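You operate a simulated robot arm through the tools that you are given. There is no shell and no other tool. Be economical: measure what you need, move in short steps, check, and stop when the job is done.

You are at the controls of a simulated robot arm. One attempt, no reset.

JOB
Scoop the spilt nuts into the pink pan and rake them level.
Fine: use the blue scoop and the white paddle; put scoop and paddle back where they were; nothing stays spilt. Set down upright: blue scoop, white paddle.
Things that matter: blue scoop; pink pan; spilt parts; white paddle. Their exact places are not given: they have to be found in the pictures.

Only the result counts: the job must be done as asked and must still hold three seconds after the hand-in. Knocking over, shifting, dropping, spilling or breaking anything else fails it.

ROBOT AND FRAMES
A 7-joint arm with a two-finger parallel gripper, hanging from a carriage that runs on a rail from [-204.3, 1.9] to [23.7, -0.2] (x, y) and turns from -6.021 to 5.986 rad about z. Base frame: it is fixed where the carriage stands at the start and does not move with it; the origin is on the floor, on the carriage's upright axis, x ahead of it, y to its left, z up; the surface under the hand at the start is at about z = 90. Lengths are in cm, angles in rad, forces in N, time in s.
With the tool pointing down near the work surface it reaches from about 22 to 68 cm from the robot's upright axis, wherever it stands. Its first joint turns from -2.897 to 2.897 rad. Places, roughly: spilt parts [20, 290, 0]. Payload 3.91 kg.
The tool frame sits at the grasp point between the pads (the TCP): z along the fingers, y along the line on which they close. The tips reach 3 cm beyond it. The gripper opens to 11 cm. The fingers are 2 cm wide and 1 cm thick; the gripper's body (4.8 by 11.2 cm) begins 5.5 cm behind the TCP.
Orientation is told as [roll, pitch, yaw] about the base's x, y, z axes, in that order, counted from this pose: with the fingers straight down and closing along the base's y, the tool's x points along the base's -x, its y along +y and its z along -z.

CONTROLS
- The arm moves only by the tool play_rows. Its argument "targets" is one flat list of numbers, 7 for each row, row after row: the shift along the base's x, y, z in units of 200 mm (1.0 is 200 mm), then the turn, a rotation vector about the base's x, y, z in units of 180 degrees (1.0 is 180 degrees), then the gripper command, from -1 (shut) to 1 (fully open), values between in proportion. In form: [x, y, z, wx, wy, wz, claw, x, y, z, wx, wy, wz, claw, ...]. A call has 1 to 8 rows; each row is the pose to reach, as a shift and turn from the pose commanded when the call began. A call with a number of a shift or a turn outside -1 to 1 is refused whole. Each row takes 0.2 s and may step no farther than 5 cm and 0.15 rad from the row before; otherwise, or with a gripper value out of range, the whole call is refused. Where a pose cannot be reached the arm comes as near as it can. A force on the tool above 40 N (or 10 N above the force at the start of the call, whichever is more), or a blocked arm, ends the call early, and 0.2 s more pass. Each finger travels about 10.8 cm/s and halts on what it meets, pressing with about 29 N; the grip force reading is that of the motor and also rises with nothing between the fingers. The clock runs only during rows and for 0.2 s after the last one: add rows that repeat a pose to give the fingers time. The reply holds the time, the measured pose of the TCP, the force on the tool along the base axes, the opening and the grip force, in the units named above and with some noise, with the torque about the TCP (base axes, N m) and any sound that the robot's microphone picked up.
- Cameras (640 x 400 px; columns grow to the right, rows downward): "scene" is now at [27.37, 0.33, 156.26]; the picture's right is [0.06, -1.00, 0.00], its down [-0.79, -0.05, -0.61] and it looks along [0.61, 0.04, -0.79] (base axes); focal length 269 px, centre (320, 200). "wrist" rides on the gripper at [7.2, 1.7, -10.3] in the tool frame; the picture's right is [-0.23, 0.97, 0.00], its down [-0.76, -0.18, -0.62] and it looks along [-0.61, -0.14, 0.78] (tool axes); focal length 222 px, centre (320, 200).
- snapshot(camera): a new picture of that camera. No time passes.
- slide_trunk(by): slides the trunk up (or, below 0, down) by that many cm; the arm and the scene camera ride with it, the base frame stays. It gives what a move gives, with no picture.
- steer(legs): drives the robot by 1 to 6 legs, each [ahead, left, turn to the left] in cm, cm and rad, along the robot's own axes; the way and the turn of a leg run together, so that a leg with both is an arc; at most 150 cm and 3.142 rad a leg. The arm and the cameras ride along, it lands a little off, and it stops where it bumps. It keeps to its track: a leg is cut to what the track allows. It gives what a move gives.
- pan_tilt(pan, tilt): turns the head with the scene camera to pan (to the left, within 2.705 rad either way) and tilt (down, from -0.506 to 1.204), counted from straight ahead of the robot. It gives what a move gives.
- pixel_to_xyz(camera, pixels): for up to 12 pixels [column, row] of the newest picture of that camera ("zoom" is the newest enlarged one), the place [x, y, z] in the base frame of the surface seen there, good to about 0.2 cm. No time passes.
- close_up(camera, box): a new picture of the part [left, top, right, bottom] of that camera's present view, enlarged. No time passes.
- hand_in(): hands the job in; it is judged then, once.

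Work in short steps. Measure before you move; look again where a grasp or a placing could have gone wrong, and mend it. You have 80 turns and 52 pictures in all, those below and enlarged ones among them. Open the gripper and draw the arm clear of the work before you hand the job in, unless the task says otherwise; then end with one line.

The tools are called after ">>>" as name(argument=value, ...) on one line, values as JSON. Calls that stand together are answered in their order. play_rows: Moves the arm, as the interface text tells. Its arguments: {"type":"object","properties":{"targets":{"type":"array"}},"required":["targets"]} The other tools are called the same way: slide_trunk (by) slides the trunk up or down; steer (legs) drives the base; pan_tilt (pan, tilt) turns the head that bears the scene camera; snapshot (camera) takes a picture; pixel_to_xyz (camera, pixels) gives the place of the surface under pixels of a picture; close_up (camera, box) takes an enlarged picture of a part of a camera's view; hand_in () hands the job in.

At the start:

```text
time: 0.0
ee_pos: [48.94, 9.27, 127.22]
tcp_rot: [-0.001, 0.0, 0.0]
wrist_force: [0.4, 1.0, -0.3]
torque: [-0.02, 0.02, 0.02]
grip_width: 10.99
grip_force: 0.0
trunk travel left (down, up): [-25.0, 33.0]
robot x, y, heading: [-0.13, 0.25, 0.002]
head pan, tilt: [0.058, 0.913]
```

scene: 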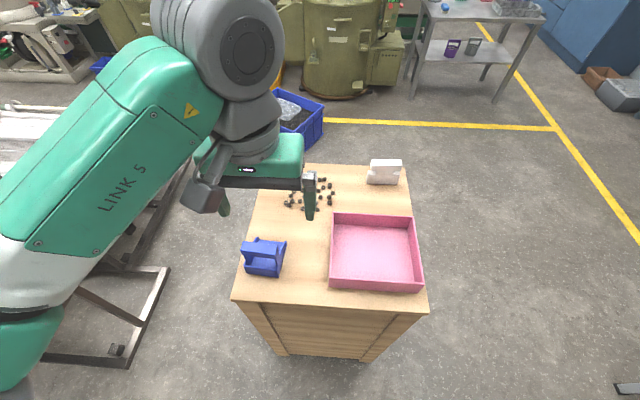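
wrist: 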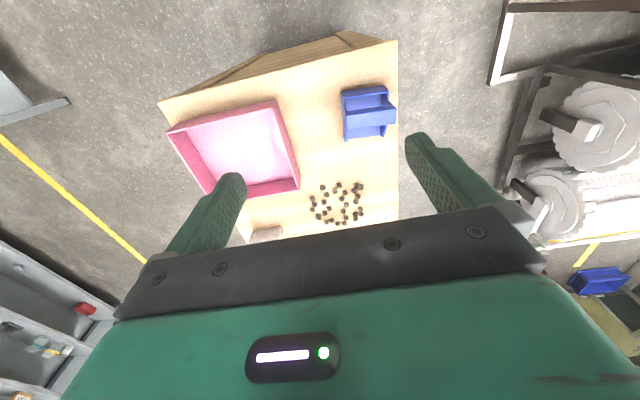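

The table shows the scoop near (264,258), the pan near (375,253), the paddle near (384,172) and the nuts near (315,192). I enlarge the view to measure them.

>>> close_up(camera="scene", box=[220, 150, 440, 310])

>>> close_up(camera="wrist", box=[150, 30, 410, 250])

```text
2.50 times, centred on (330, 230) of scene
```

zoom: 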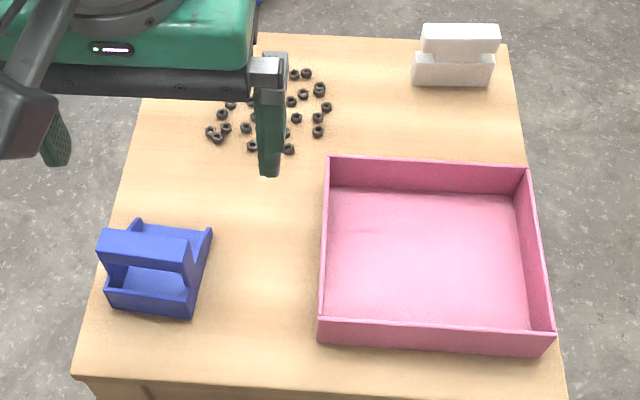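

```text
1.82 times, centred on (280, 140) of wrist
```

zoom: 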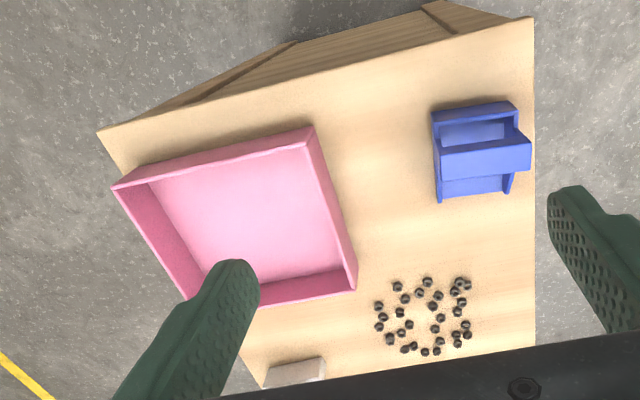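

I measure key points of the scoop, pan, paddle, nuts and table in both pictures.

>>> pixel_to_xyz(camera="zoom", pixels=[[436, 112], [515, 105], [445, 150], [528, 145], [443, 178], [530, 168], [440, 200], [508, 192], [475, 185], [480, 130], [485, 162], [510, 150]])

>>> pixel_to_xyz(camera="scene", pixels=[[371, 161], [400, 161], [370, 171], [399, 171], [369, 183], [396, 183], [333, 214], [412, 218], [330, 286], [419, 290], [372, 255], [300, 230]])

>>> pixel_to_xyz(camera="zoom", pixels=[[379, 306], [398, 286], [466, 284], [468, 335], [426, 352], [390, 339], [379, 326], [428, 282], [405, 349], [125, 140], [532, 30], [530, 330]])

```text
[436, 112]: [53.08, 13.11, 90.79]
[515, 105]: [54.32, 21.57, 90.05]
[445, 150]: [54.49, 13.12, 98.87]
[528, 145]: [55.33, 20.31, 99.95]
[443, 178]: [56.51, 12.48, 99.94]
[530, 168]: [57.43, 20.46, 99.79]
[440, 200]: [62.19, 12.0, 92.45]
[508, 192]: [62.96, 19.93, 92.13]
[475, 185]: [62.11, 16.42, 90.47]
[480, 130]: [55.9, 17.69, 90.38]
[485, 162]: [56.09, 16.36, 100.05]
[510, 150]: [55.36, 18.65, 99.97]
```

```text
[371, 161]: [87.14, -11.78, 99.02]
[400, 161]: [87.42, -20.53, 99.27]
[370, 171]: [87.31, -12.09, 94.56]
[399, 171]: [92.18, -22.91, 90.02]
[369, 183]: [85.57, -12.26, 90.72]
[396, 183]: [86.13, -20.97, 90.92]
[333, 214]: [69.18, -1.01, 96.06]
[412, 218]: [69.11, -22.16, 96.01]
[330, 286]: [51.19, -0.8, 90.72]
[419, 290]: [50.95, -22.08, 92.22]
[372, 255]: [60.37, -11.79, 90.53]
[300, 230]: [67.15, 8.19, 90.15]
```

```text
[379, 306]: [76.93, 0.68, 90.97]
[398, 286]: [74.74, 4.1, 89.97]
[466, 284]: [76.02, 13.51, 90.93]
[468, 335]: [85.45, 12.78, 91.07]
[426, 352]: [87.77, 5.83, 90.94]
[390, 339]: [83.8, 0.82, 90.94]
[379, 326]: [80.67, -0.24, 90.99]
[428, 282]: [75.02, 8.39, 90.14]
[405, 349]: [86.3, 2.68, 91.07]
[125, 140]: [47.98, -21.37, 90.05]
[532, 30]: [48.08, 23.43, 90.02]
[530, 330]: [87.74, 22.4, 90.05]
```

I look closer at the scoop and the paddle to understand their handles.

>>> close_up(camera="scene", box=[232, 228, 296, 284])

>>> close_up(camera="scene", box=[350, 150, 414, 190])

```text
7.14 times, centred on (264, 256) of scene
```

zoom: 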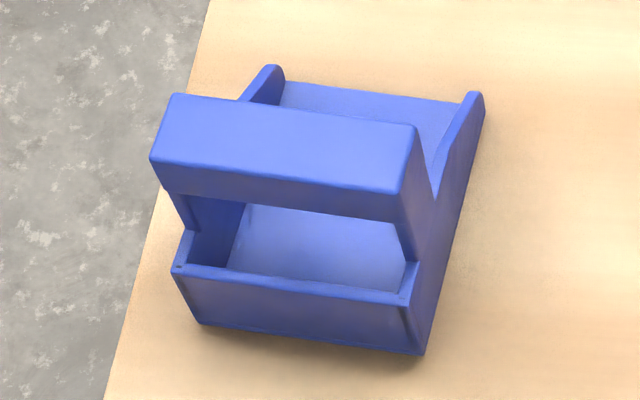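

```text
10.00 times, centred on (382, 170) of scene
```

zoom: 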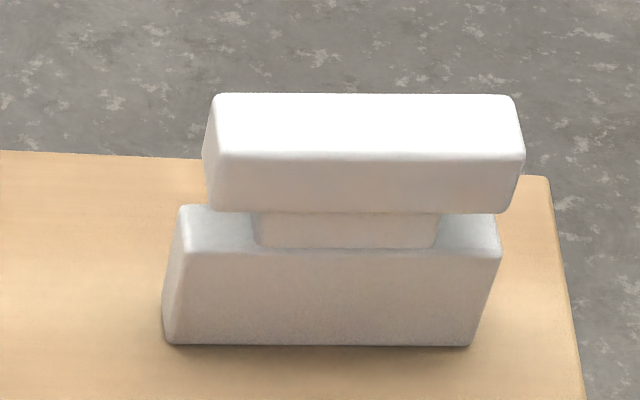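

The paddle is a blade block with a neck and a bar handle on top; I measure it and the far table edge.

>>> pixel_to_xyz(camera="zoom", pixels=[[220, 100], [505, 102], [225, 150], [515, 150], [215, 205], [515, 205], [175, 335], [465, 338], [190, 225], [490, 240], [60, 158], [540, 185]])

>>> close_up(camera="scene", box=[232, 228, 296, 284])

```text
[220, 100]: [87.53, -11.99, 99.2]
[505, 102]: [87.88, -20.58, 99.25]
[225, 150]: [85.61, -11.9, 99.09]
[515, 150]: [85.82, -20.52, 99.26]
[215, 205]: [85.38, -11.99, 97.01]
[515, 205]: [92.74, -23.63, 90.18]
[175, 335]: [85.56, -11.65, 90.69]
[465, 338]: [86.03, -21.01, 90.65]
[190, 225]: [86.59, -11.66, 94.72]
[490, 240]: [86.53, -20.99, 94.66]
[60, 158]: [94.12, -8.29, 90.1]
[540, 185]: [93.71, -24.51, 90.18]
```

```text
7.14 times, centred on (264, 256) of scene
```

zoom: 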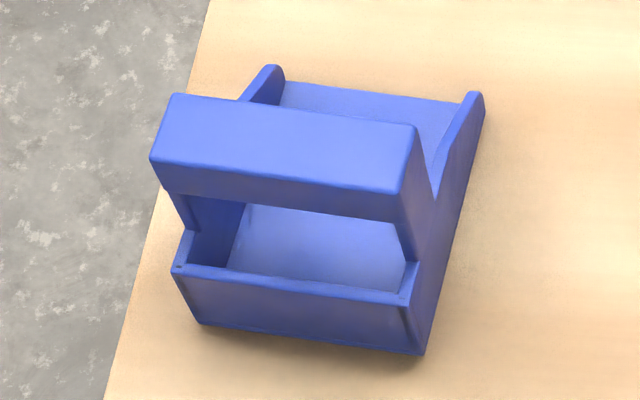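

>>> pixel_to_xyz(camera="zoom", pixels=[[175, 100], [412, 130], [158, 160], [400, 188], [170, 188], [400, 215], [178, 268], [408, 300], [270, 70], [476, 96], [290, 90], [450, 105]])

>>> pixel_to_xyz(camera="zoom", pixels=[[205, 320], [420, 350], [310, 245], [360, 110], [290, 280], [330, 220], [440, 190], [484, 115], [412, 265], [198, 245], [424, 350], [300, 130]])

```text
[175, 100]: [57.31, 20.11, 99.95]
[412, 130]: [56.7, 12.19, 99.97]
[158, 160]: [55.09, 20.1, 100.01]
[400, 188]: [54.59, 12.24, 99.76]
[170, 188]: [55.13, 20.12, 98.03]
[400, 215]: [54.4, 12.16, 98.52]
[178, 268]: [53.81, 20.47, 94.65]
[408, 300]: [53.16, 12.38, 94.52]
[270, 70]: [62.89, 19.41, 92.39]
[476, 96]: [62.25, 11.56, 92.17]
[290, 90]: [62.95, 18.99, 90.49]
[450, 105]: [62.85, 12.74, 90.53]
```

```text
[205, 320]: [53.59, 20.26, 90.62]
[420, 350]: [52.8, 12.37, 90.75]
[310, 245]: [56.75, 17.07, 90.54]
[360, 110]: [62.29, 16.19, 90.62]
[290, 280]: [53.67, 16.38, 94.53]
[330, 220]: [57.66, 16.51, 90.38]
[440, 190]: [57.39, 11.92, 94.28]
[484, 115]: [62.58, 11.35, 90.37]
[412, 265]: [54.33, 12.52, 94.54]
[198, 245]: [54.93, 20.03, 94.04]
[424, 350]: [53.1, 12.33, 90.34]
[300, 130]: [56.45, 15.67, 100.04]
```

Far table edge is x≈94.3; the scoop's bar is centred at about (55.9, 16.2, 98.9) with the scoop facing +x at yaw ≈ -0.08. I drive the carriage ahead so everything is in reach.

>>> steer(legs=[[22.5, 0, 0]])

```text
time: 1.7
ee_pos: [71.19, 9.15, 127.17]
tcp_rot: [0.0, 0.0, 0.0]
wrist_force: [0.6, 0.7, 0.0]
torque: [0.05, 0.02, -0.02]
grip_width: 11.0
grip_force: 0.1
trunk travel left (down, up): [-25.0, 33.0]
robot x, y, heading: [21.94, -0.29, -0.002]
head pan, tilt: [0.058, 0.913]
```

I move over the scoop (target x 55.9, y 16.2) while turning the hand by about +1.19 rad of the needed +1.49.

>>> play_rows(targets=[-0.1, 0.045, -0.05, 0, 0, 0.047, 1, -0.2, 0.09, -0.1, 0, 0, 0.094, 1, -0.3, 0.135, -0.15, 0, 0, 0.141, 1, -0.4, 0.18, -0.2, 0, 0, 0.188, 1, -0.5, 0.225, -0.25, 0, 0, 0.235, 1, -0.6, 0.27, -0.3, 0, 0, 0.282, 1, -0.7, 0.315, -0.35, 0, 0, 0.329, 1, -0.765, 0.3525, -0.4, 0, 0, 0.376, 1])

>>> play_rows(targets=[0, 0, 0, 0, 0, 0.047, 1, 0, 0, -0.05, 0, 0, 0.094, 1, 0, 0, -0.1, 0, 0, 0.098, 1, 0, 0, -0.15, 0, 0, 0.098, 1, 0, 0, -0.2, 0, 0, 0.098, 1])

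>>> snapshot(camera="wrist")

>>> snapshot(camera="scene")

```text
time: 3.5
ee_pos: [55.73, 16.0, 118.9]
tcp_rot: [-0.001, -0.002, 1.182]
wrist_force: [-0.2, -0.3, 0.6]
torque: [-0.03, -0.02, 0.01]
grip_width: 10.98
grip_force: 0.2
trunk travel left (down, up): [-25.0, 33.0]
robot x, y, heading: [22.04, -0.28, -0.001]
head pan, tilt: [0.058, 0.913]
```

```text
time: 4.7
ee_pos: [55.65, 16.05, 115.17]
tcp_rot: [-0.001, 0.0, 1.489]
wrist_force: [-0.5, -0.3, 0.0]
torque: [-0.01, -0.01, -0.02]
grip_width: 11.02
grip_force: 0.1
trunk travel left (down, up): [-25.0, 33.0]
robot x, y, heading: [22.16, -0.21, 0.0]
head pan, tilt: [0.058, 0.913]
```

```text
44 pictures are left
```

wrist: 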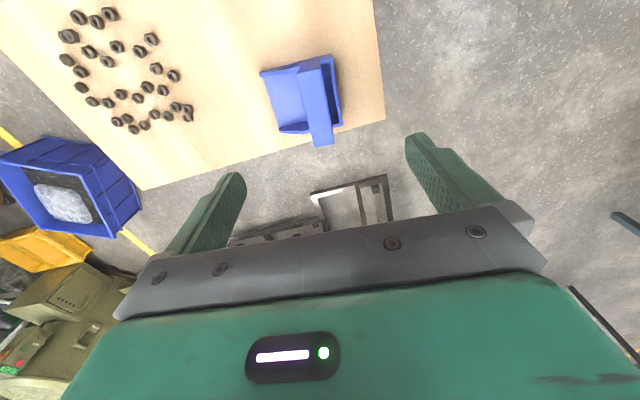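

```text
43 pictures are left
```

scene: 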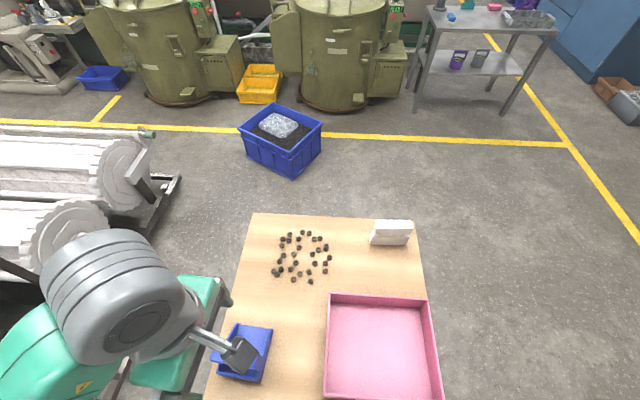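

Gripper is over the scoop, tool yaw 1.49. I adjust by x+0.25 and go down to z≈98.7, then shut on the bar.

>>> play_rows(targets=[0.0125, 0.0075, -0.2, 0, 0, 0, 1, 0.0125, 0.0075, -0.4, 0, 0, 0, 1, 0.0125, 0.0075, -0.6, 0, 0, 0, 1, 0.0125, 0.0075, -0.75, 0, 0, 0, 1, 0.0125, 0.0075, -0.82, 0, 0, 0, 1, 0.0125, 0.0075, -0.82, 0, 0, 0, 1])

>>> snapshot(camera="wrist")

```text
time: 6.1
ee_pos: [55.95, 16.31, 98.66]
tcp_rot: [0.0, 0.0, 1.488]
wrist_force: [-0.2, 1.5, 0.1]
torque: [0.04, 0.0, -0.01]
grip_width: 10.99
grip_force: 0.0
trunk travel left (down, up): [-25.0, 33.0]
robot x, y, heading: [21.84, -0.25, -0.002]
head pan, tilt: [0.058, 0.913]
```

```text
42 pictures are left
```

wrist: 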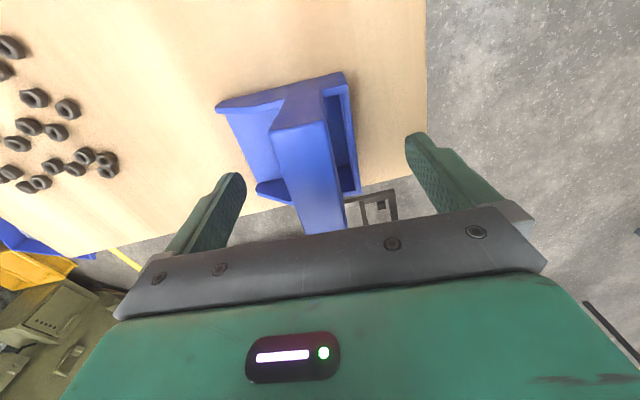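

The bar lies between the fingers (from (270,130) to (345,230)); I close and then lift 6 cm.

>>> play_rows(targets=[0, 0, 0, 0, 0, 0, -1, 0, 0, 0, 0, 0, 0, -1, 0, 0, 0, 0, 0, 0, -1, 0, 0, 0, 0, 0, 0, -1])

>>> play_rows(targets=[0, 0, 0.1, 0, 0, 0, -1, 0, 0, 0.2, 0, 0, 0, -1, 0, 0, 0.3, 0, 0, 0, -1, 0, 0, 0.3, 0, 0, 0, -1])

>>> snapshot(camera="wrist")

>>> close_up(camera="scene", box=[260, 220, 345, 290])

```text
time: 7.1
ee_pos: [55.95, 16.36, 98.8]
tcp_rot: [-0.001, 0.0, 1.489]
wrist_force: [0.4, 0.7, 0.0]
torque: [0.02, -0.02, -0.02]
grip_width: 2.56
grip_force: 28.9
trunk travel left (down, up): [-25.0, 33.0]
robot x, y, heading: [22.17, 0.08, -0.001]
head pan, tilt: [0.058, 0.913]
```

```text
time: 8.1
ee_pos: [56.08, 16.32, 104.74]
tcp_rot: [0.001, 0.001, 1.489]
wrist_force: [0.6, 0.4, 1.1]
torque: [0.03, 0.02, -0.03]
grip_width: 0.0
grip_force: 28.7
trunk travel left (down, up): [-25.0, 33.0]
robot x, y, heading: [22.07, -0.1, -0.004]
head pan, tilt: [0.058, 0.913]
```

```text
41 pictures are left
```

wrist: 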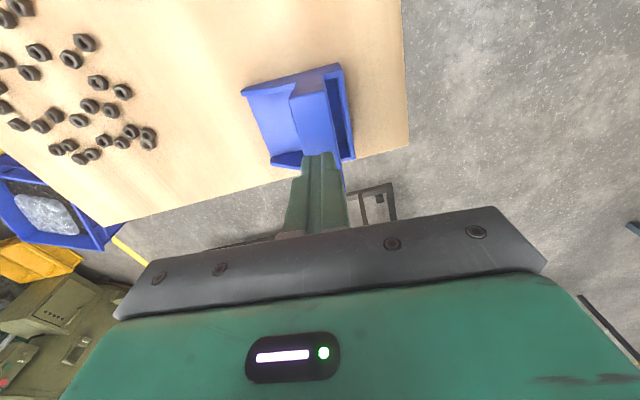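

```text
5.71 times, centred on (302, 255) of scene
```

zoom: 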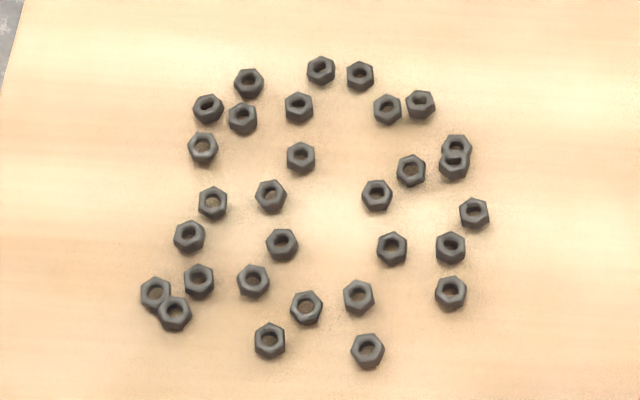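

The grip slipped off the bar on lifting (width 0.0). I open, and check where the scoop is now.

>>> play_rows(targets=[0, 0, 0.1, 0, 0, 0, 1, 0, 0, 0.2, 0, 0, 0, 1, 0, 0, 0.2, 0, 0, 0, 1, 0, 0, 0.2, 0, 0, 0, 1])

>>> close_up(camera="wrist", box=[220, 20, 412, 140])

>>> pixel_to_xyz(camera="zoom", pixels=[[300, 200], [320, 200], [340, 200], [360, 200], [380, 200], [320, 150], [340, 150], [360, 150], [320, 250], [340, 250], [360, 250], [250, 200]])

```text
time: 9.1
ee_pos: [56.05, 16.08, 108.69]
tcp_rot: [0.001, -0.001, 1.489]
wrist_force: [0.0, -0.4, -0.1]
torque: [-0.03, 0.01, 0.04]
grip_width: 11.03
grip_force: 0.0
trunk travel left (down, up): [-25.0, 33.0]
robot x, y, heading: [22.05, -0.06, -0.004]
head pan, tilt: [0.058, 0.913]
```

```text
3.33 times, centred on (316, 80) of wrist
```

zoom: 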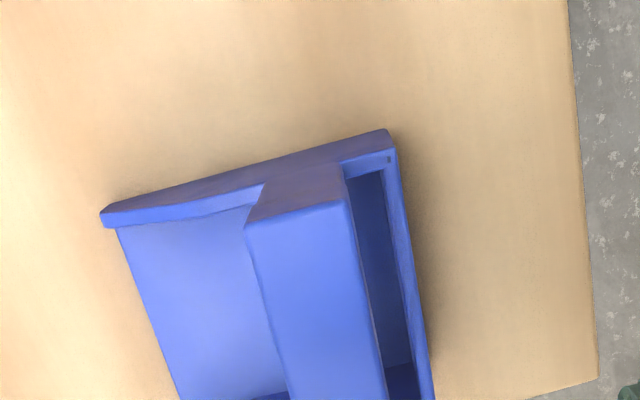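

```text
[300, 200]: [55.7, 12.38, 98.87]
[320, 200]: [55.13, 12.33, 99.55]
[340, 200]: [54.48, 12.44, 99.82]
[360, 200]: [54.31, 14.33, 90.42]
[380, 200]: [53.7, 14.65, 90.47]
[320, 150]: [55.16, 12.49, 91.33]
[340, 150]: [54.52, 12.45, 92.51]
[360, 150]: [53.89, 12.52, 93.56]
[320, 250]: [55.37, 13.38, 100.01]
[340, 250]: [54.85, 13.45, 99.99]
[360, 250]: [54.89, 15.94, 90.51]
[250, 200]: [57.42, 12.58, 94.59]
```

The scoop stayed in place. I descend again, a little deeper (TCP z≈98.1), grip, and lift only a few mm to feel the load.

>>> play_rows(targets=[0, 0.005, -0.2, 0, 0, 0, 1, -0.003, 0.005, -0.4, 0, 0, 0, 1, -0.003, 0.005, -0.53, 0, 0, 0, 1, -0.003, 0.005, -0.53, 0, 0, 0, -1, -0.003, 0.005, -0.53, 0, 0, 0, -1, -0.003, 0.005, -0.53, 0, 0, 0, -1, -0.003, 0.005, -0.53, 0, 0, 0, -1, -0.003, 0.005, -0.53, 0, 0, 0, -1])

>>> play_rows(targets=[0, 0, 0.005, 0, 0, 0, -1, 0, 0, 0.01, 0, 0, 0, -1, 0, 0, 0.015, 0, 0, 0, -1, 0, 0, 0.02, 0, 0, 0, -1, 0, 0, 0.025, 0, 0, 0, -1])

>>> snapshot(camera="wrist")

```text
time: 10.9
ee_pos: [56.02, 16.28, 98.03]
tcp_rot: [0.001, 0.0, 1.49]
wrist_force: [0.2, -0.4, -0.6]
torque: [-0.01, -0.01, -0.02]
grip_width: 2.58
grip_force: 29.1
trunk travel left (down, up): [-25.0, 33.0]
robot x, y, heading: [22.44, -0.2, 0.004]
head pan, tilt: [0.058, 0.913]
```

```text
time: 12.1
ee_pos: [56.09, 16.25, 98.66]
tcp_rot: [0.0, 0.0, 1.488]
wrist_force: [0.0, -0.3, -1.8]
torque: [-0.03, 0.03, -0.02]
grip_width: 2.52
grip_force: 29.6
trunk travel left (down, up): [-25.0, 33.0]
robot x, y, heading: [22.1, -0.44, 0.002]
head pan, tilt: [0.058, 0.913]
```

```text
38 pictures are left
```

wrist: 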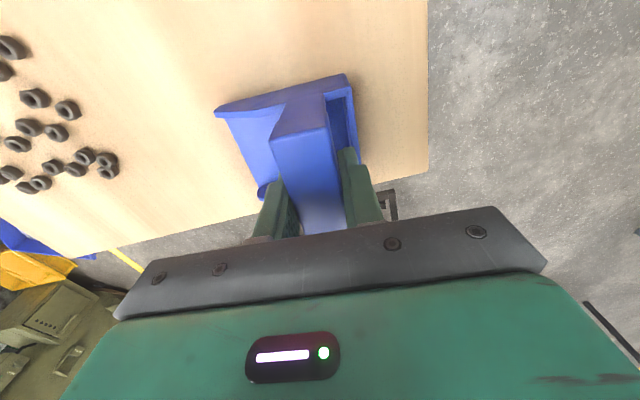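

Load reads about −1.8 N, so it may be held now. I raise 3 cm more slowly and look.

>>> play_rows(targets=[0, 0, 0.02, 0, 0, 0, -1, 0, 0, 0.04, 0, 0, 0, -1, 0, 0, 0.06, 0, 0, 0, -1, 0, 0, 0.08, 0, 0, 0, -1, 0, 0, 0.1, 0, 0, 0, -1, 0, 0, 0.12, 0, 0, 0, -1, 0, 0, 0.15, 0, 0, 0, -1, 0, 0, 0.15, 0, 0, 0, -1])

>>> snapshot(camera="wrist")

```text
time: 13.9
ee_pos: [55.95, 16.29, 101.65]
tcp_rot: [-0.001, 0.0, 1.489]
wrist_force: [0.5, 0.2, -1.0]
torque: [0.0, -0.01, -0.03]
grip_width: 2.54
grip_force: 29.0
trunk travel left (down, up): [-25.0, 33.0]
robot x, y, heading: [22.36, -0.25, 0.001]
head pan, tilt: [0.058, 0.913]
```

```text
37 pictures are left
```

wrist: 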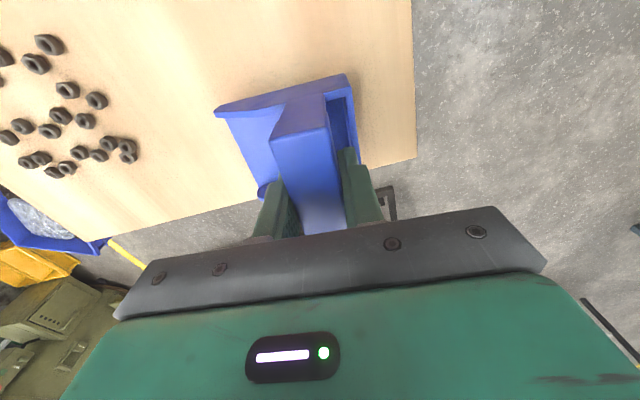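

The scoop is held (load ≈1.3 N); its bottom is 8.0 cm below the TCP and its lip about 7.1 cm ahead. I carry it to the left of the nuts, turning it to face −y, so that I have a long runway.

>>> play_rows(targets=[0, 0, 0.15, 0, 0, -0.047, -1, 0.1, 0.03, 0.3, 0, 0, -0.094, -1, 0.25, 0.08, 0.35, 0, 0, -0.141, -1, 0.4, 0.14, 0.35, 0, 0, -0.188, -1, 0.55, 0.2, 0.35, 0, 0, -0.235, -1, 0.7, 0.25, 0.35, 0, 0, -0.282, -1, 0.85, 0.3, 0.35, 0, 0, -0.329, -1, 1.0, 0.31, 0.35, 0, 0, -0.376, -1])

>>> play_rows(targets=[0.05, 0, 0, 0, 0, -0.047, -1, 0.1, 0, 0, 0, 0, -0.094, -1, 0.1, 0, 0, 0, 0, -0.0983, -1, 0.1, 0, -0.2, 0, 0, -0.0983, -1, 0.1, 0, -0.2, 0, 0, -0.0983, -1])

>>> snapshot(camera="scene")

>>> snapshot(camera="wrist")

```text
time: 15.7
ee_pos: [76.01, 22.45, 108.63]
tcp_rot: [0.0, 0.001, 0.306]
wrist_force: [-0.4, 0.4, -0.9]
torque: [0.0, -0.04, -0.01]
grip_width: 2.54
grip_force: 28.8
trunk travel left (down, up): [-25.0, 33.0]
robot x, y, heading: [22.4, -0.14, -0.001]
head pan, tilt: [0.058, 0.913]
```

```text
time: 16.9
ee_pos: [78.01, 22.51, 104.59]
tcp_rot: [-0.001, 0.0, -0.003]
wrist_force: [-0.5, -1.1, -1.3]
torque: [0.03, 0.03, 0.03]
grip_width: 2.56
grip_force: 29.2
trunk travel left (down, up): [-25.0, 33.0]
robot x, y, heading: [22.25, 0.15, -0.001]
head pan, tilt: [0.058, 0.913]
```

```text
36 pictures are left
```

scene: 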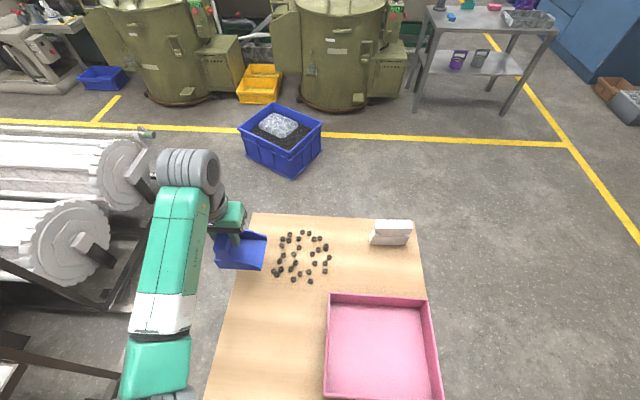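

```text
35 pictures are left
```

wrist: 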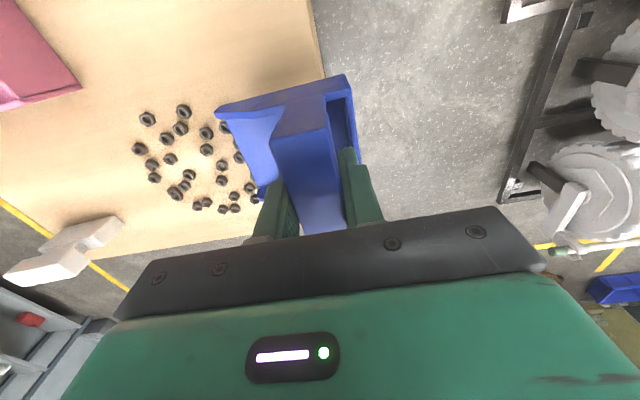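

Nuts lie at x 74.7–88, y −0.2–13.5. I tilt the scoop 0.05 rad nose-down and lower its lip to the table at y≈15.4, lane centre x≈78.3.

>>> play_rows(targets=[0.01, 0, -0.15, 0.016, 0, 0, -1, 0.01, 0, -0.27, 0.016, 0, 0, -1, 0.01, 0, -0.3, 0.016, 0, 0, -1, 0.01, 0, -0.315, 0.016, 0, 0, -1, 0.01, 0, -0.315, 0.016, 0, 0, -1])

>>> close_up(camera="scene", box=[210, 215, 350, 300])

```text
time: 18.1
ee_pos: [78.17, 22.63, 98.38]
tcp_rot: [0.05, 0.0, 0.0]
wrist_force: [-1.3, 1.3, 4.5]
torque: [-0.28, 0.33, -0.12]
grip_width: 2.57
grip_force: 28.6
trunk travel left (down, up): [-25.0, 33.0]
robot x, y, heading: [22.07, -0.24, -0.0]
head pan, tilt: [0.058, 0.913]
```

```text
4.57 times, centred on (280, 258) of scene
```

zoom: 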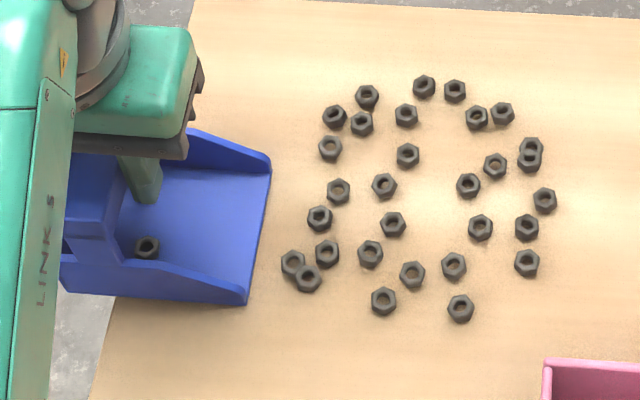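

Lip touches the table (4.5 N), lane is lined up (lip edge at zoom (265,165)–(245,300)). I sweep −y by 12 cm and look whether nuts climb in.

>>> play_rows(targets=[0, -0.1, 0, 0, 0, 0, -1, 0, -0.2, 0, 0, 0, 0, -1, 0, -0.3, 0, 0, 0, 0, -1, 0, -0.4, 0, 0, 0, 0, -1, 0, -0.5, 0, 0, 0, 0, -1, 0, -0.6, 0, 0, 0, 0, -1])

>>> close_up(camera="scene", box=[210, 215, 350, 300])

```text
time: 19.5
ee_pos: [78.17, 10.33, 98.27]
tcp_rot: [0.05, -0.002, 0.0]
wrist_force: [0.6, -1.1, 4.8]
torque: [-0.5, 0.26, 0.07]
grip_width: 2.61
grip_force: 28.6
trunk travel left (down, up): [-25.0, 33.0]
robot x, y, heading: [21.96, -0.4, -0.001]
head pan, tilt: [0.058, 0.913]
```

```text
4.57 times, centred on (280, 258) of scene
```

zoom: 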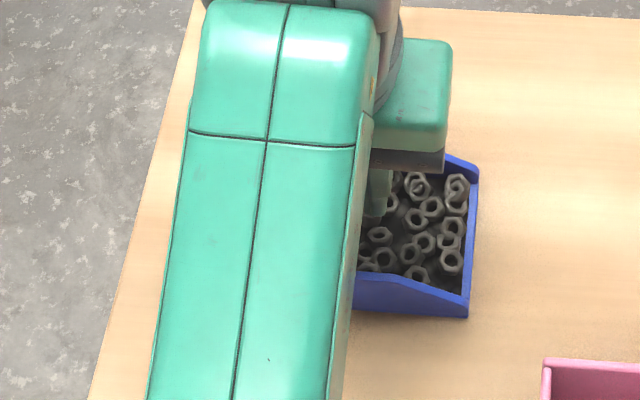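

Nuts climb in very well; nearly all seem to be in the scoop. I advance a little more, then tilt the nose up 0.3 rad while lifting, and look.

>>> play_rows(targets=[0, -0.08, 0, 0, 0, 0, -1, 0, -0.16, 0, 0, 0, 0, -1, 0, -0.16, 0.01, -0.03, 0, 0, -1, 0, -0.16, 0.05, -0.06, 0, 0, -1, 0, -0.16, 0.12, -0.09, 0, 0, -1, 0, -0.16, 0.22, -0.11, 0, 0, -1, 0, -0.16, 0.32, -0.11, 0, 0, -1, 0, -0.16, 0.4, -0.11, 0, 0, -1])

>>> close_up(camera="scene", box=[210, 205, 350, 300])

>>> snapshot(camera="wrist")

```text
time: 21.3
ee_pos: [78.1, 7.17, 106.34]
tcp_rot: [-0.297, 0.002, 0.0]
wrist_force: [-1.0, -0.5, -2.7]
torque: [0.05, 0.02, -0.03]
grip_width: 2.56
grip_force: 29.3
trunk travel left (down, up): [-25.0, 33.0]
robot x, y, heading: [22.07, -0.04, 0.001]
head pan, tilt: [0.058, 0.913]
```

```text
4.21 times, centred on (280, 252) of scene
```

zoom: 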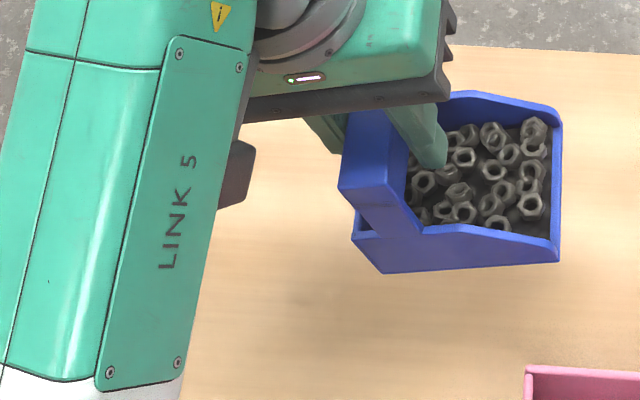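

```text
31 pictures are left
```

wrist: 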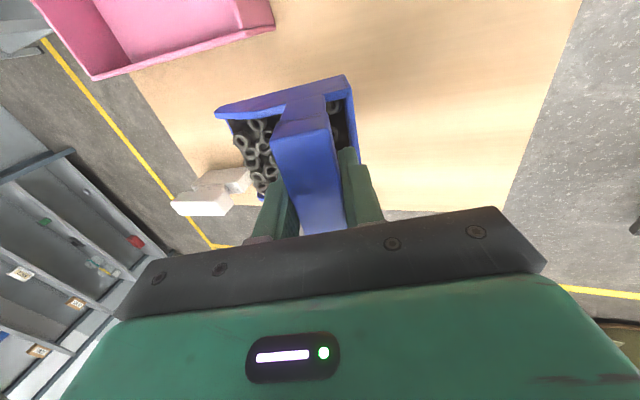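

All nuts appear to be in the scoop and the table behind looks clear. I carry the scoop over the pan (centre about (60.3,−11.5)), still nose-up.

>>> play_rows(targets=[-0.04, -0.02, 0.05, 0, 0, 0, -1, -0.15, -0.08, 0.1, 0, 0, 0, -1, -0.3, -0.17, 0.1, 0, 0, 0, -1, -0.45, -0.26, 0.1, 0, 0, 0, -1, -0.6, -0.35, 0.1, 0, 0, 0, -1, -0.75, -0.43, 0.1, 0, 0, 0, -1, -0.86, -0.49, 0.1, 0, 0, 0, -1, -0.89, -0.51, 0.1, 0, 0, 0, -1])

>>> snapshot(camera="scene")

```text
time: 23.1
ee_pos: [60.34, -2.97, 108.31]
tcp_rot: [-0.294, -0.001, -0.003]
wrist_force: [-0.5, -0.2, -2.4]
torque: [0.06, -0.02, -0.05]
grip_width: 2.58
grip_force: 29.0
trunk travel left (down, up): [-25.0, 33.0]
robot x, y, heading: [21.86, -0.35, 0.002]
head pan, tilt: [0.058, 0.913]
```

```text
30 pictures are left
```

scene: 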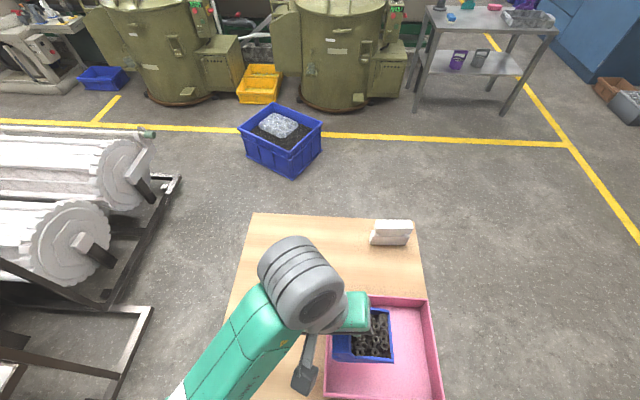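

Table is clear and the loaded scoop hangs over the pan. I pour by tilting nose-down while spreading slightly along x, keeping the lip near y −12 and inside the pan.

>>> play_rows(targets=[0, -0.05, 0, 0.0475, 0, 0, -1, 0, -0.1, -0.165, 0.095, 0, 0, -1, 0, -0.15, -0.165, 0.1425, 0, 0, -1, -0.075, -0.225, -0.165, 0.19, 0, 0, -1, -0.15, -0.3, -0.165, 0.2375, 0, 0, -1, -0.075, -0.375, -0.165, 0.285, 0, 0, -1, 0.025, -0.45, -0.165, 0.3325, 0, 0, -1, 0.15, -0.525, -0.165, 0.38, 0, 0, -1])

>>> close_up(camera="scene", box=[290, 280, 450, 400])

```text
time: 24.9
ee_pos: [63.37, -13.27, 104.98]
tcp_rot: [0.901, 0.001, 0.001]
wrist_force: [-0.5, 0.3, 0.2]
torque: [-0.03, 0.02, 0.01]
grip_width: 2.56
grip_force: 29.2
trunk travel left (down, up): [-25.0, 33.0]
robot x, y, heading: [22.04, -0.04, 0.002]
head pan, tilt: [0.058, 0.913]
```

```text
3.33 times, centred on (370, 340) of scene
```

zoom: 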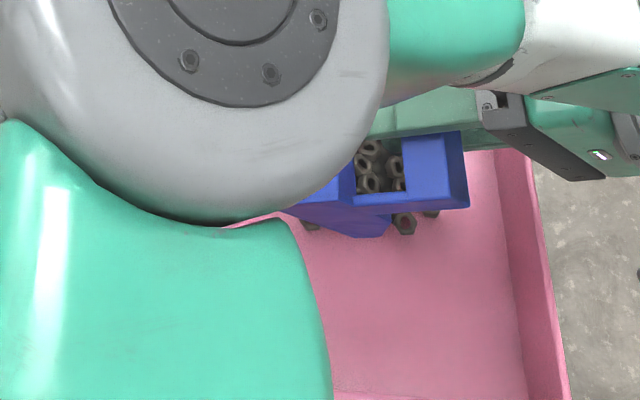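

Some nuts remain behind the bar in the scoop. I tilt further to ≈1.3 rad and shake a bit.

>>> play_rows(targets=[0, -0.06, 0, 0.0475, 0, 0, -1, -0.05, -0.12, 0, 0.095, 0, 0, -1, -0.15, -0.17, 0, 0.125, 0, 0, -1, -0.05, -0.17, 0, 0.125, 0, 0, -1, -0.15, -0.13, 0.05, 0.125, 0, 0, -1, -0.15, -0.17, -0.02, 0.125, 0, 0, -1, -0.15, -0.13, 0.05, 0.14, 0, 0, -1, -0.15, -0.17, 0.0, 0.14, 0, 0, -1])

>>> close_up(camera="scene", box=[290, 280, 450, 400])

>>> snapshot(camera="wrist")

```text
time: 26.7
ee_pos: [60.28, -16.81, 105.12]
tcp_rot: [1.338, 0.003, 0.0]
wrist_force: [0.8, 0.2, -1.4]
torque: [-0.04, 0.04, 0.01]
grip_width: 2.57
grip_force: 29.0
trunk travel left (down, up): [-25.0, 33.0]
robot x, y, heading: [21.64, -0.15, -0.001]
head pan, tilt: [0.058, 0.913]
```

```text
3.33 times, centred on (370, 340) of scene
```

zoom: 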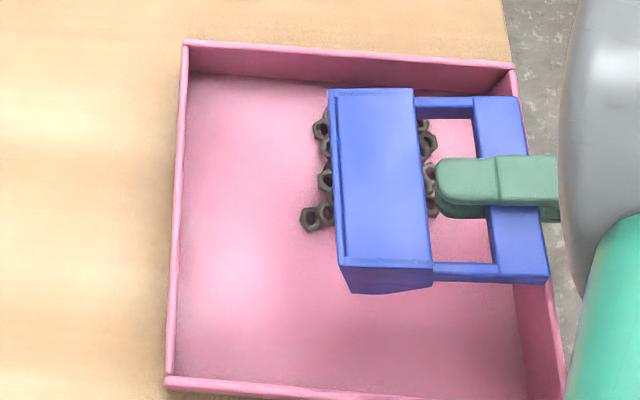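

```text
27 pictures are left
```

wrist: 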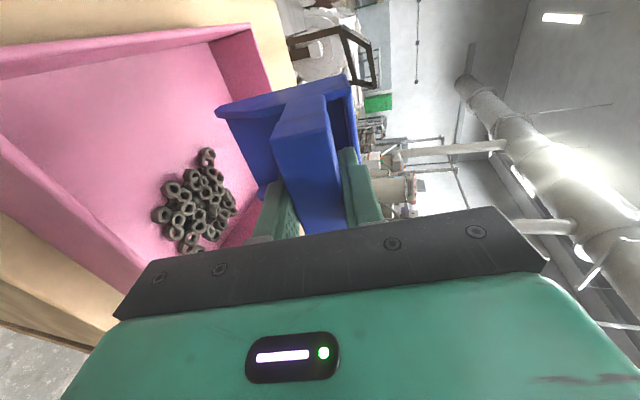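

The nuts are piled in the pan. I raise and level the scoop, moving back to +y.

>>> play_rows(targets=[0, 0, 0.2, -0.0475, 0, 0, -1, 0, 0.05, 0.35, -0.095, 0, 0, -1, 0, 0.1, 0.4, -0.1425, 0, 0, -1, 0, 0.25, 0.4, -0.19, 0, 0, -1, 0, 0.4, 0.4, -0.2375, 0, 0, -1, 0, 0.55, 0.4, -0.285, 0, 0, -1, 0, 0.7, 0.4, -0.3325, 0, 0, -1, 0, 0.85, 0.4, -0.38, 0, 0, -1])

>>> play_rows(targets=[-0.05, 0.2, 0, -0.0459, 0, 0, -1, -0.1, 0.4, 0, -0.0459, 0, 0, -1, -0.15, 0.6, 0, -0.0459, 0, 0, -1, -0.2, 0.8, 0, -0.0459, 0, 0, -1, -0.2, 0.8, 0, -0.0459, 0, 0, -1])

>>> play_rows(targets=[0, 0, 0, 0, 0, 0.047, -1, 0, 0, 0, 0, 0, 0.094, -1, 0, 0, 0, 0, 0, 0.141, -1, 0, 0, 0, 0, 0, 0.188, -1, 0, 0, 0, 0, 0, 0.235, -1, 0, 0, 0, 0, 0, 0.282, -1, 0, 0, 0, 0, 0, 0.329, -1, 0, 0, 0, 0, 0, 0.376, -1])

>>> snapshot(camera="scene")

```text
time: 28.5
ee_pos: [60.37, 0.03, 113.02]
tcp_rot: [0.144, -0.002, -0.002]
wrist_force: [-0.7, -0.6, -1.8]
torque: [0.03, 0.0, 0.01]
grip_width: 2.53
grip_force: 28.6
trunk travel left (down, up): [-25.0, 33.0]
robot x, y, heading: [22.03, -0.28, 0.003]
head pan, tilt: [0.058, 0.913]
```

```text
time: 29.7
ee_pos: [56.28, 16.1, 113.02]
tcp_rot: [-0.001, 0.0, -0.001]
wrist_force: [0.2, 0.5, -1.0]
torque: [-0.03, -0.01, 0.04]
grip_width: 2.55
grip_force: 28.9
trunk travel left (down, up): [-25.0, 33.0]
robot x, y, heading: [22.14, -0.24, 0.0]
head pan, tilt: [0.058, 0.913]
```

```text
time: 31.5
ee_pos: [56.33, 16.18, 113.11]
tcp_rot: [0.0, 0.001, 1.183]
wrist_force: [0.0, 0.1, -1.9]
torque: [0.0, 0.04, -0.02]
grip_width: 2.53
grip_force: 29.0
trunk travel left (down, up): [-25.0, 33.0]
robot x, y, heading: [22.04, -0.09, 0.002]
head pan, tilt: [0.058, 0.913]
```

```text
26 pictures are left
```

scene: 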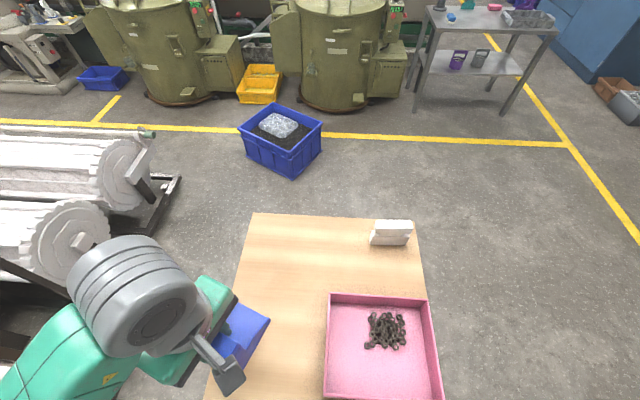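

Table clear, nuts all in the pan. I finish the yaw to 1.49 and lower the scoop to its original place (TCP 56.0, 16.3, 98.1).

>>> play_rows(targets=[-0.0155, 0.005, 0, 0, 0, 0.047, -1, -0.0155, 0.005, -0.15, 0, 0, 0.094, -1, -0.0155, 0.005, -0.35, 0, 0, 0.0978, -1, -0.0155, 0.005, -0.55, 0, 0, 0.0978, -1, -0.0155, 0.005, -0.65, 0, 0, 0.0978, -1, -0.0155, 0.005, -0.71, 0, 0, 0.0978, -1, -0.0155, 0.005, -0.745, 0, 0, 0.0978, -1, -0.0155, 0.005, -0.745, 0, 0, 0.0978, -1])

>>> snapshot(camera="wrist")

```text
time: 33.3
ee_pos: [56.17, 16.39, 98.18]
tcp_rot: [0.0, 0.001, 1.486]
wrist_force: [-5.1, -3.0, 22.2]
torque: [0.0, 0.0, -0.03]
grip_width: 2.59
grip_force: 29.1
trunk travel left (down, up): [-25.0, 33.0]
robot x, y, heading: [21.48, 0.01, -0.002]
head pan, tilt: [0.058, 0.913]
```

```text
25 pictures are left
```

wrist: 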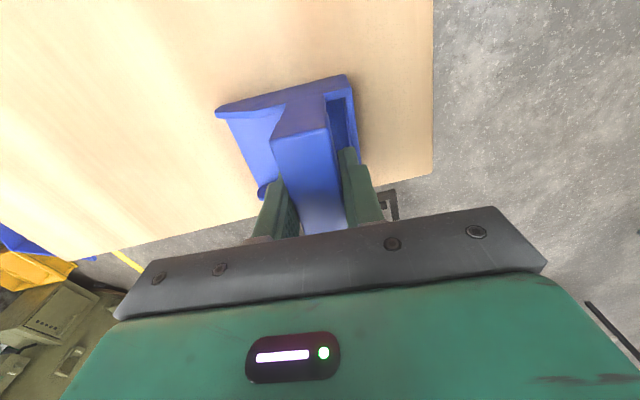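

It presses at 22 N, so I ease up 2 mm with a tiny correction, open, and go up.

>>> play_rows(targets=[0, 0, 0.01, 0, 0, 0, -1, -0.006, -0.004, 0.01, 0, 0, 0, -1, -0.006, -0.004, 0.005, 0, 0, 0, -1])

>>> play_rows(targets=[0, 0, 0, 0, 0, 0, 0, 0, 0, 0, 0, 0, 0, 1, 0, 0, 0, 0, 0, 0, 1, 0, 0, 0, 0, 0, 0, 1, 0, 0, 0.15, 0, 0, 0, 1, 0, 0, 0.35, 0, 0, 0, 1, 0, 0, 0.55, 0, 0, 0, 1, 0, 0, 0.75, 0, 0, 0, 1])

>>> snapshot(camera="wrist")

```text
time: 34.1
ee_pos: [55.97, 16.37, 98.22]
tcp_rot: [0.003, -0.001, 1.487]
wrist_force: [-1.0, 0.2, -1.1]
torque: [0.01, 0.01, -0.03]
grip_width: 2.55
grip_force: 29.0
trunk travel left (down, up): [-25.0, 33.0]
robot x, y, heading: [22.24, -0.23, 0.003]
head pan, tilt: [0.058, 0.913]
```

```text
time: 35.9
ee_pos: [55.89, 16.29, 113.33]
tcp_rot: [0.0, 0.001, 1.488]
wrist_force: [-0.5, 0.0, -0.5]
torque: [-0.01, -0.01, -0.01]
grip_width: 11.0
grip_force: 0.1
trunk travel left (down, up): [-25.0, 33.0]
robot x, y, heading: [21.99, -0.16, -0.002]
head pan, tilt: [0.058, 0.913]
```

```text
24 pictures are left
```

wrist: 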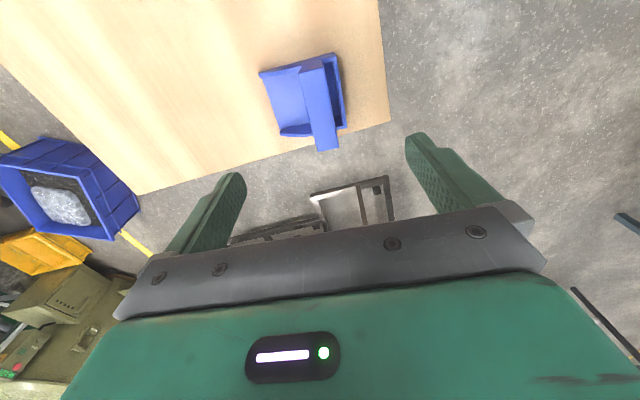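

The scoop stands back empty in its place. I nudge the carriage ahead and move over the paddle's bar, centre about (86.6, −16.25), yaw 1.606.

>>> steer(legs=[[1.5, 0, 0]])

>>> play_rows(targets=[0.12, -0.12, 0, 0, 0, 0.01, 1, 0.24, -0.24, 0, 0, 0, 0.02, 1, 0.36, -0.36, 0, 0, 0, 0.03, 1, 0.48, -0.48, 0, 0, 0, 0.0376, 1, 0.6, -0.6, 0, 0, 0, 0.0376, 1, 0.72, -0.72, 0, 0, 0, 0.0376, 1, 0.84, -0.84, 0, 0, 0, 0.0376, 1, 0.96, -0.96, 0, 0, 0, 0.0376, 1])

```text
time: 36.7
ee_pos: [57.14, 16.28, 113.36]
tcp_rot: [-0.001, -0.001, 1.489]
wrist_force: [-0.2, 0.6, 0.6]
torque: [0.0, -0.01, -0.01]
grip_width: 11.01
grip_force: 0.2
trunk travel left (down, up): [-25.0, 33.0]
robot x, y, heading: [23.31, -0.08, 0.002]
head pan, tilt: [0.058, 0.913]
```

```text
time: 38.5
ee_pos: [76.48, -2.88, 113.28]
tcp_rot: [0.001, 0.0, 1.606]
wrist_force: [-0.9, 0.1, -0.9]
torque: [-0.01, -0.03, -0.01]
grip_width: 10.98
grip_force: 0.0
trunk travel left (down, up): [-25.0, 33.0]
robot x, y, heading: [23.28, -0.44, 0.003]
head pan, tilt: [0.058, 0.913]
```

>>> play_rows(targets=[0.12, -0.16, 0, 0, 0, 0, 1, 0.24, -0.32, 0, 0, 0, 0, 1, 0.36, -0.48, 0, 0, 0, 0, 1, 0.48, -0.64, 0, 0, 0, 0, 1, 0.506, -0.668, -0.15, 0, 0, 0, 1, 0.506, -0.668, -0.3, 0, 0, 0, 1, 0.506, -0.668, -0.3, 0, 0, 0, 1])

>>> snapshot(camera="wrist")

>>> pixel_to_xyz(camera="wrist", pixels=[[300, 110], [320, 110], [290, 150], [310, 150], [330, 150], [300, 180], [320, 180], [340, 180], [310, 200], [330, 200]])

```text
time: 40.1
ee_pos: [86.7, -16.45, 107.11]
tcp_rot: [0.001, 0.001, 1.607]
wrist_force: [-0.4, -0.3, -1.0]
torque: [-0.01, 0.02, -0.03]
grip_width: 10.99
grip_force: 0.0
trunk travel left (down, up): [-25.0, 33.0]
robot x, y, heading: [23.39, -0.28, -0.001]
head pan, tilt: [0.058, 0.913]
```

```text
23 pictures are left
```

wrist: 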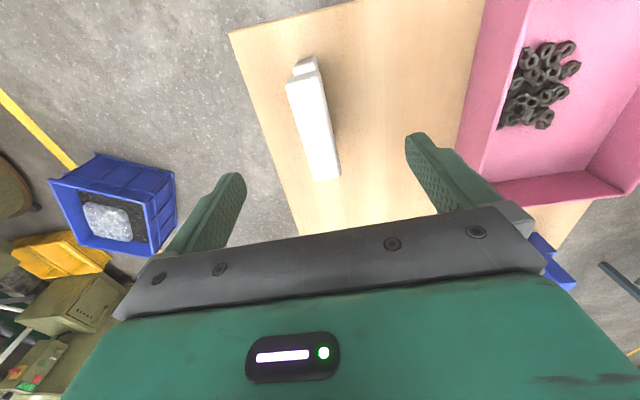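

```text
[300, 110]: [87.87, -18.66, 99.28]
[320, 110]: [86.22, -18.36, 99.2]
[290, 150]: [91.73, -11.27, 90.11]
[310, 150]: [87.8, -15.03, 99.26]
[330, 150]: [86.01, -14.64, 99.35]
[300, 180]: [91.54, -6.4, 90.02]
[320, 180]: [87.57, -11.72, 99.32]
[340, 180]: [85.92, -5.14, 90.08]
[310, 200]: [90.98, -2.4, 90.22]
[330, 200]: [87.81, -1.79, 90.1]
```

Bar centre is x≈86.75, well between the fingers. I lower to z≈97.3 and close.

>>> play_rows(targets=[0.003, 0.01, -0.2, 0, 0, 0, 1, 0.003, 0.01, -0.4, 0, 0, 0, 1, 0.003, 0.01, -0.49, 0, 0, 0, 1, 0.003, 0.01, -0.49, 0, 0, 0, -1, 0.003, 0.01, -0.49, 0, 0, 0, -1, 0.003, 0.01, -0.49, 0, 0, 0, -1, 0.003, 0.01, -0.49, 0, 0, 0, -1, 0.003, 0.01, -0.49, 0, 0, 0, -1])

>>> play_rows(targets=[0, 0, 0.02, 0, 0, 0, -1, 0, 0, 0.05, 0, 0, 0, -1, 0, 0, 0.1, 0, 0, 0, -1, 0, 0, 0.15, 0, 0, 0, -1, 0, 0, 0.2, 0, 0, 0, -1, 0, 0, 0.2, 0, 0, 0, -1])

>>> snapshot(camera="wrist")

```text
time: 41.9
ee_pos: [86.7, -16.27, 97.52]
tcp_rot: [0.0, 0.001, 1.605]
wrist_force: [-0.2, -0.8, 0.0]
torque: [0.01, -0.03, -0.01]
grip_width: 2.75
grip_force: 29.4
trunk travel left (down, up): [-25.0, 33.0]
robot x, y, heading: [23.45, -0.12, -0.002]
head pan, tilt: [0.058, 0.913]
```

```text
time: 43.3
ee_pos: [86.67, -16.17, 101.57]
tcp_rot: [0.001, 0.0, 1.607]
wrist_force: [0.6, 0.6, -1.7]
torque: [-0.02, 0.01, 0.0]
grip_width: 2.77
grip_force: 29.4
trunk travel left (down, up): [-25.0, 33.0]
robot x, y, heading: [22.92, -0.0, -0.002]
head pan, tilt: [0.058, 0.913]
```

```text
22 pictures are left
```

wrist: 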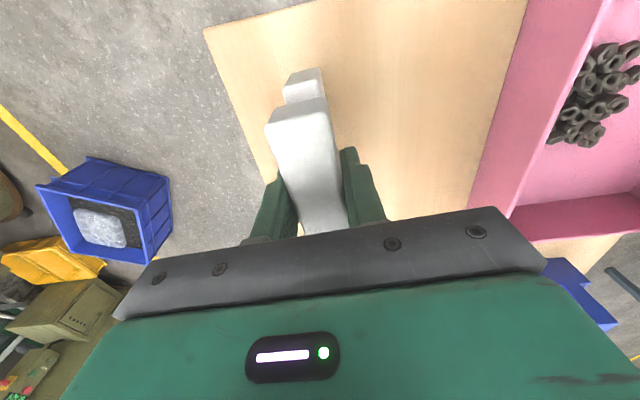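

Paddle is held (bottom ≈7.45 below the TCP). I raise it and look at the nuts in the pan from the scene camera.

>>> play_rows(targets=[0, 0, 0.15, 0, 0, 0, -1, 0, 0, 0.3, 0, 0, 0, -1])

>>> close_up(camera="scene", box=[310, 285, 450, 400])

>>> pixel_to_xyz(camera="zoom", pixels=[[250, 180], [300, 200], [340, 200], [380, 160], [400, 200], [350, 150], [300, 130], [420, 120], [260, 240], [330, 240], [400, 240], [320, 300]])

```text
time: 43.9
ee_pos: [86.63, -15.96, 107.44]
tcp_rot: [0.003, 0.0, 1.606]
wrist_force: [-0.7, -0.5, -2.3]
torque: [0.02, -0.01, 0.02]
grip_width: 2.75
grip_force: 28.9
trunk travel left (down, up): [-25.0, 33.0]
robot x, y, heading: [23.42, 0.11, 0.003]
head pan, tilt: [0.058, 0.913]
```

```text
3.48 times, centred on (380, 342) of scene
```

zoom: 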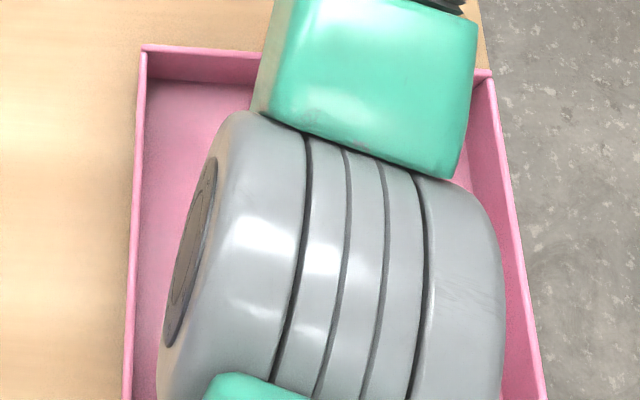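

```text
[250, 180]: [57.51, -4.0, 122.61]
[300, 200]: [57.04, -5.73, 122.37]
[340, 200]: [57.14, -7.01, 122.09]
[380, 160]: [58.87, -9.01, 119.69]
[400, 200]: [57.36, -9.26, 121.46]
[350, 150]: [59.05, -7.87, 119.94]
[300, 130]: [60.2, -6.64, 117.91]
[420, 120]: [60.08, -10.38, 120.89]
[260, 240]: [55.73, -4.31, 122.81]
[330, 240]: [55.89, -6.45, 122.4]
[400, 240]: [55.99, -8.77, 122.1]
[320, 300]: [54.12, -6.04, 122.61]
```

The arm hides the pan from the scene camera; I measure with the wrist camera instead.

>>> play_rows(targets=[0, 0.1, 0, 0, 0, 0, -1, 0, 0.25, 0.1, 0, 0, 0, -1, -0.1, 0.4, 0.2, 0, 0, 0, -1, -0.25, 0.55, 0.25, 0, 0, 0, -1, -0.4, 0.7, 0.25, 0, 0, 0, -1, -0.5, 0.85, 0.25, 0, 0, 0, -1, -0.5, 1.0, 0.25, 0, 0, 0, -1])

>>> snapshot(camera="scene")

```text
time: 45.5
ee_pos: [76.36, 4.03, 112.67]
tcp_rot: [0.002, 0.0, 1.606]
wrist_force: [0.0, 0.0, -0.9]
torque: [0.0, -0.02, 0.04]
grip_width: 2.74
grip_force: 29.2
trunk travel left (down, up): [-25.0, 33.0]
robot x, y, heading: [23.27, 0.11, 0.0]
head pan, tilt: [0.058, 0.913]
```

```text
20 pictures are left
```

scene: 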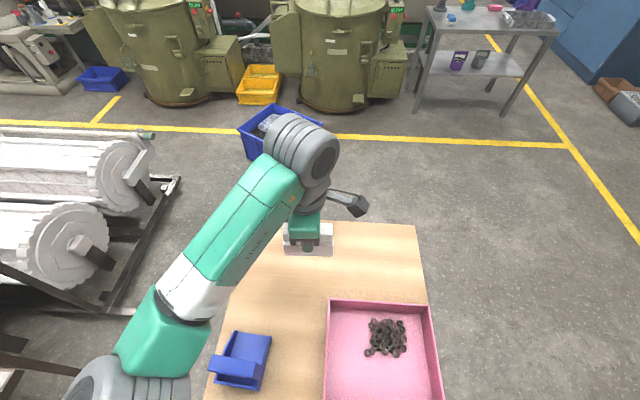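

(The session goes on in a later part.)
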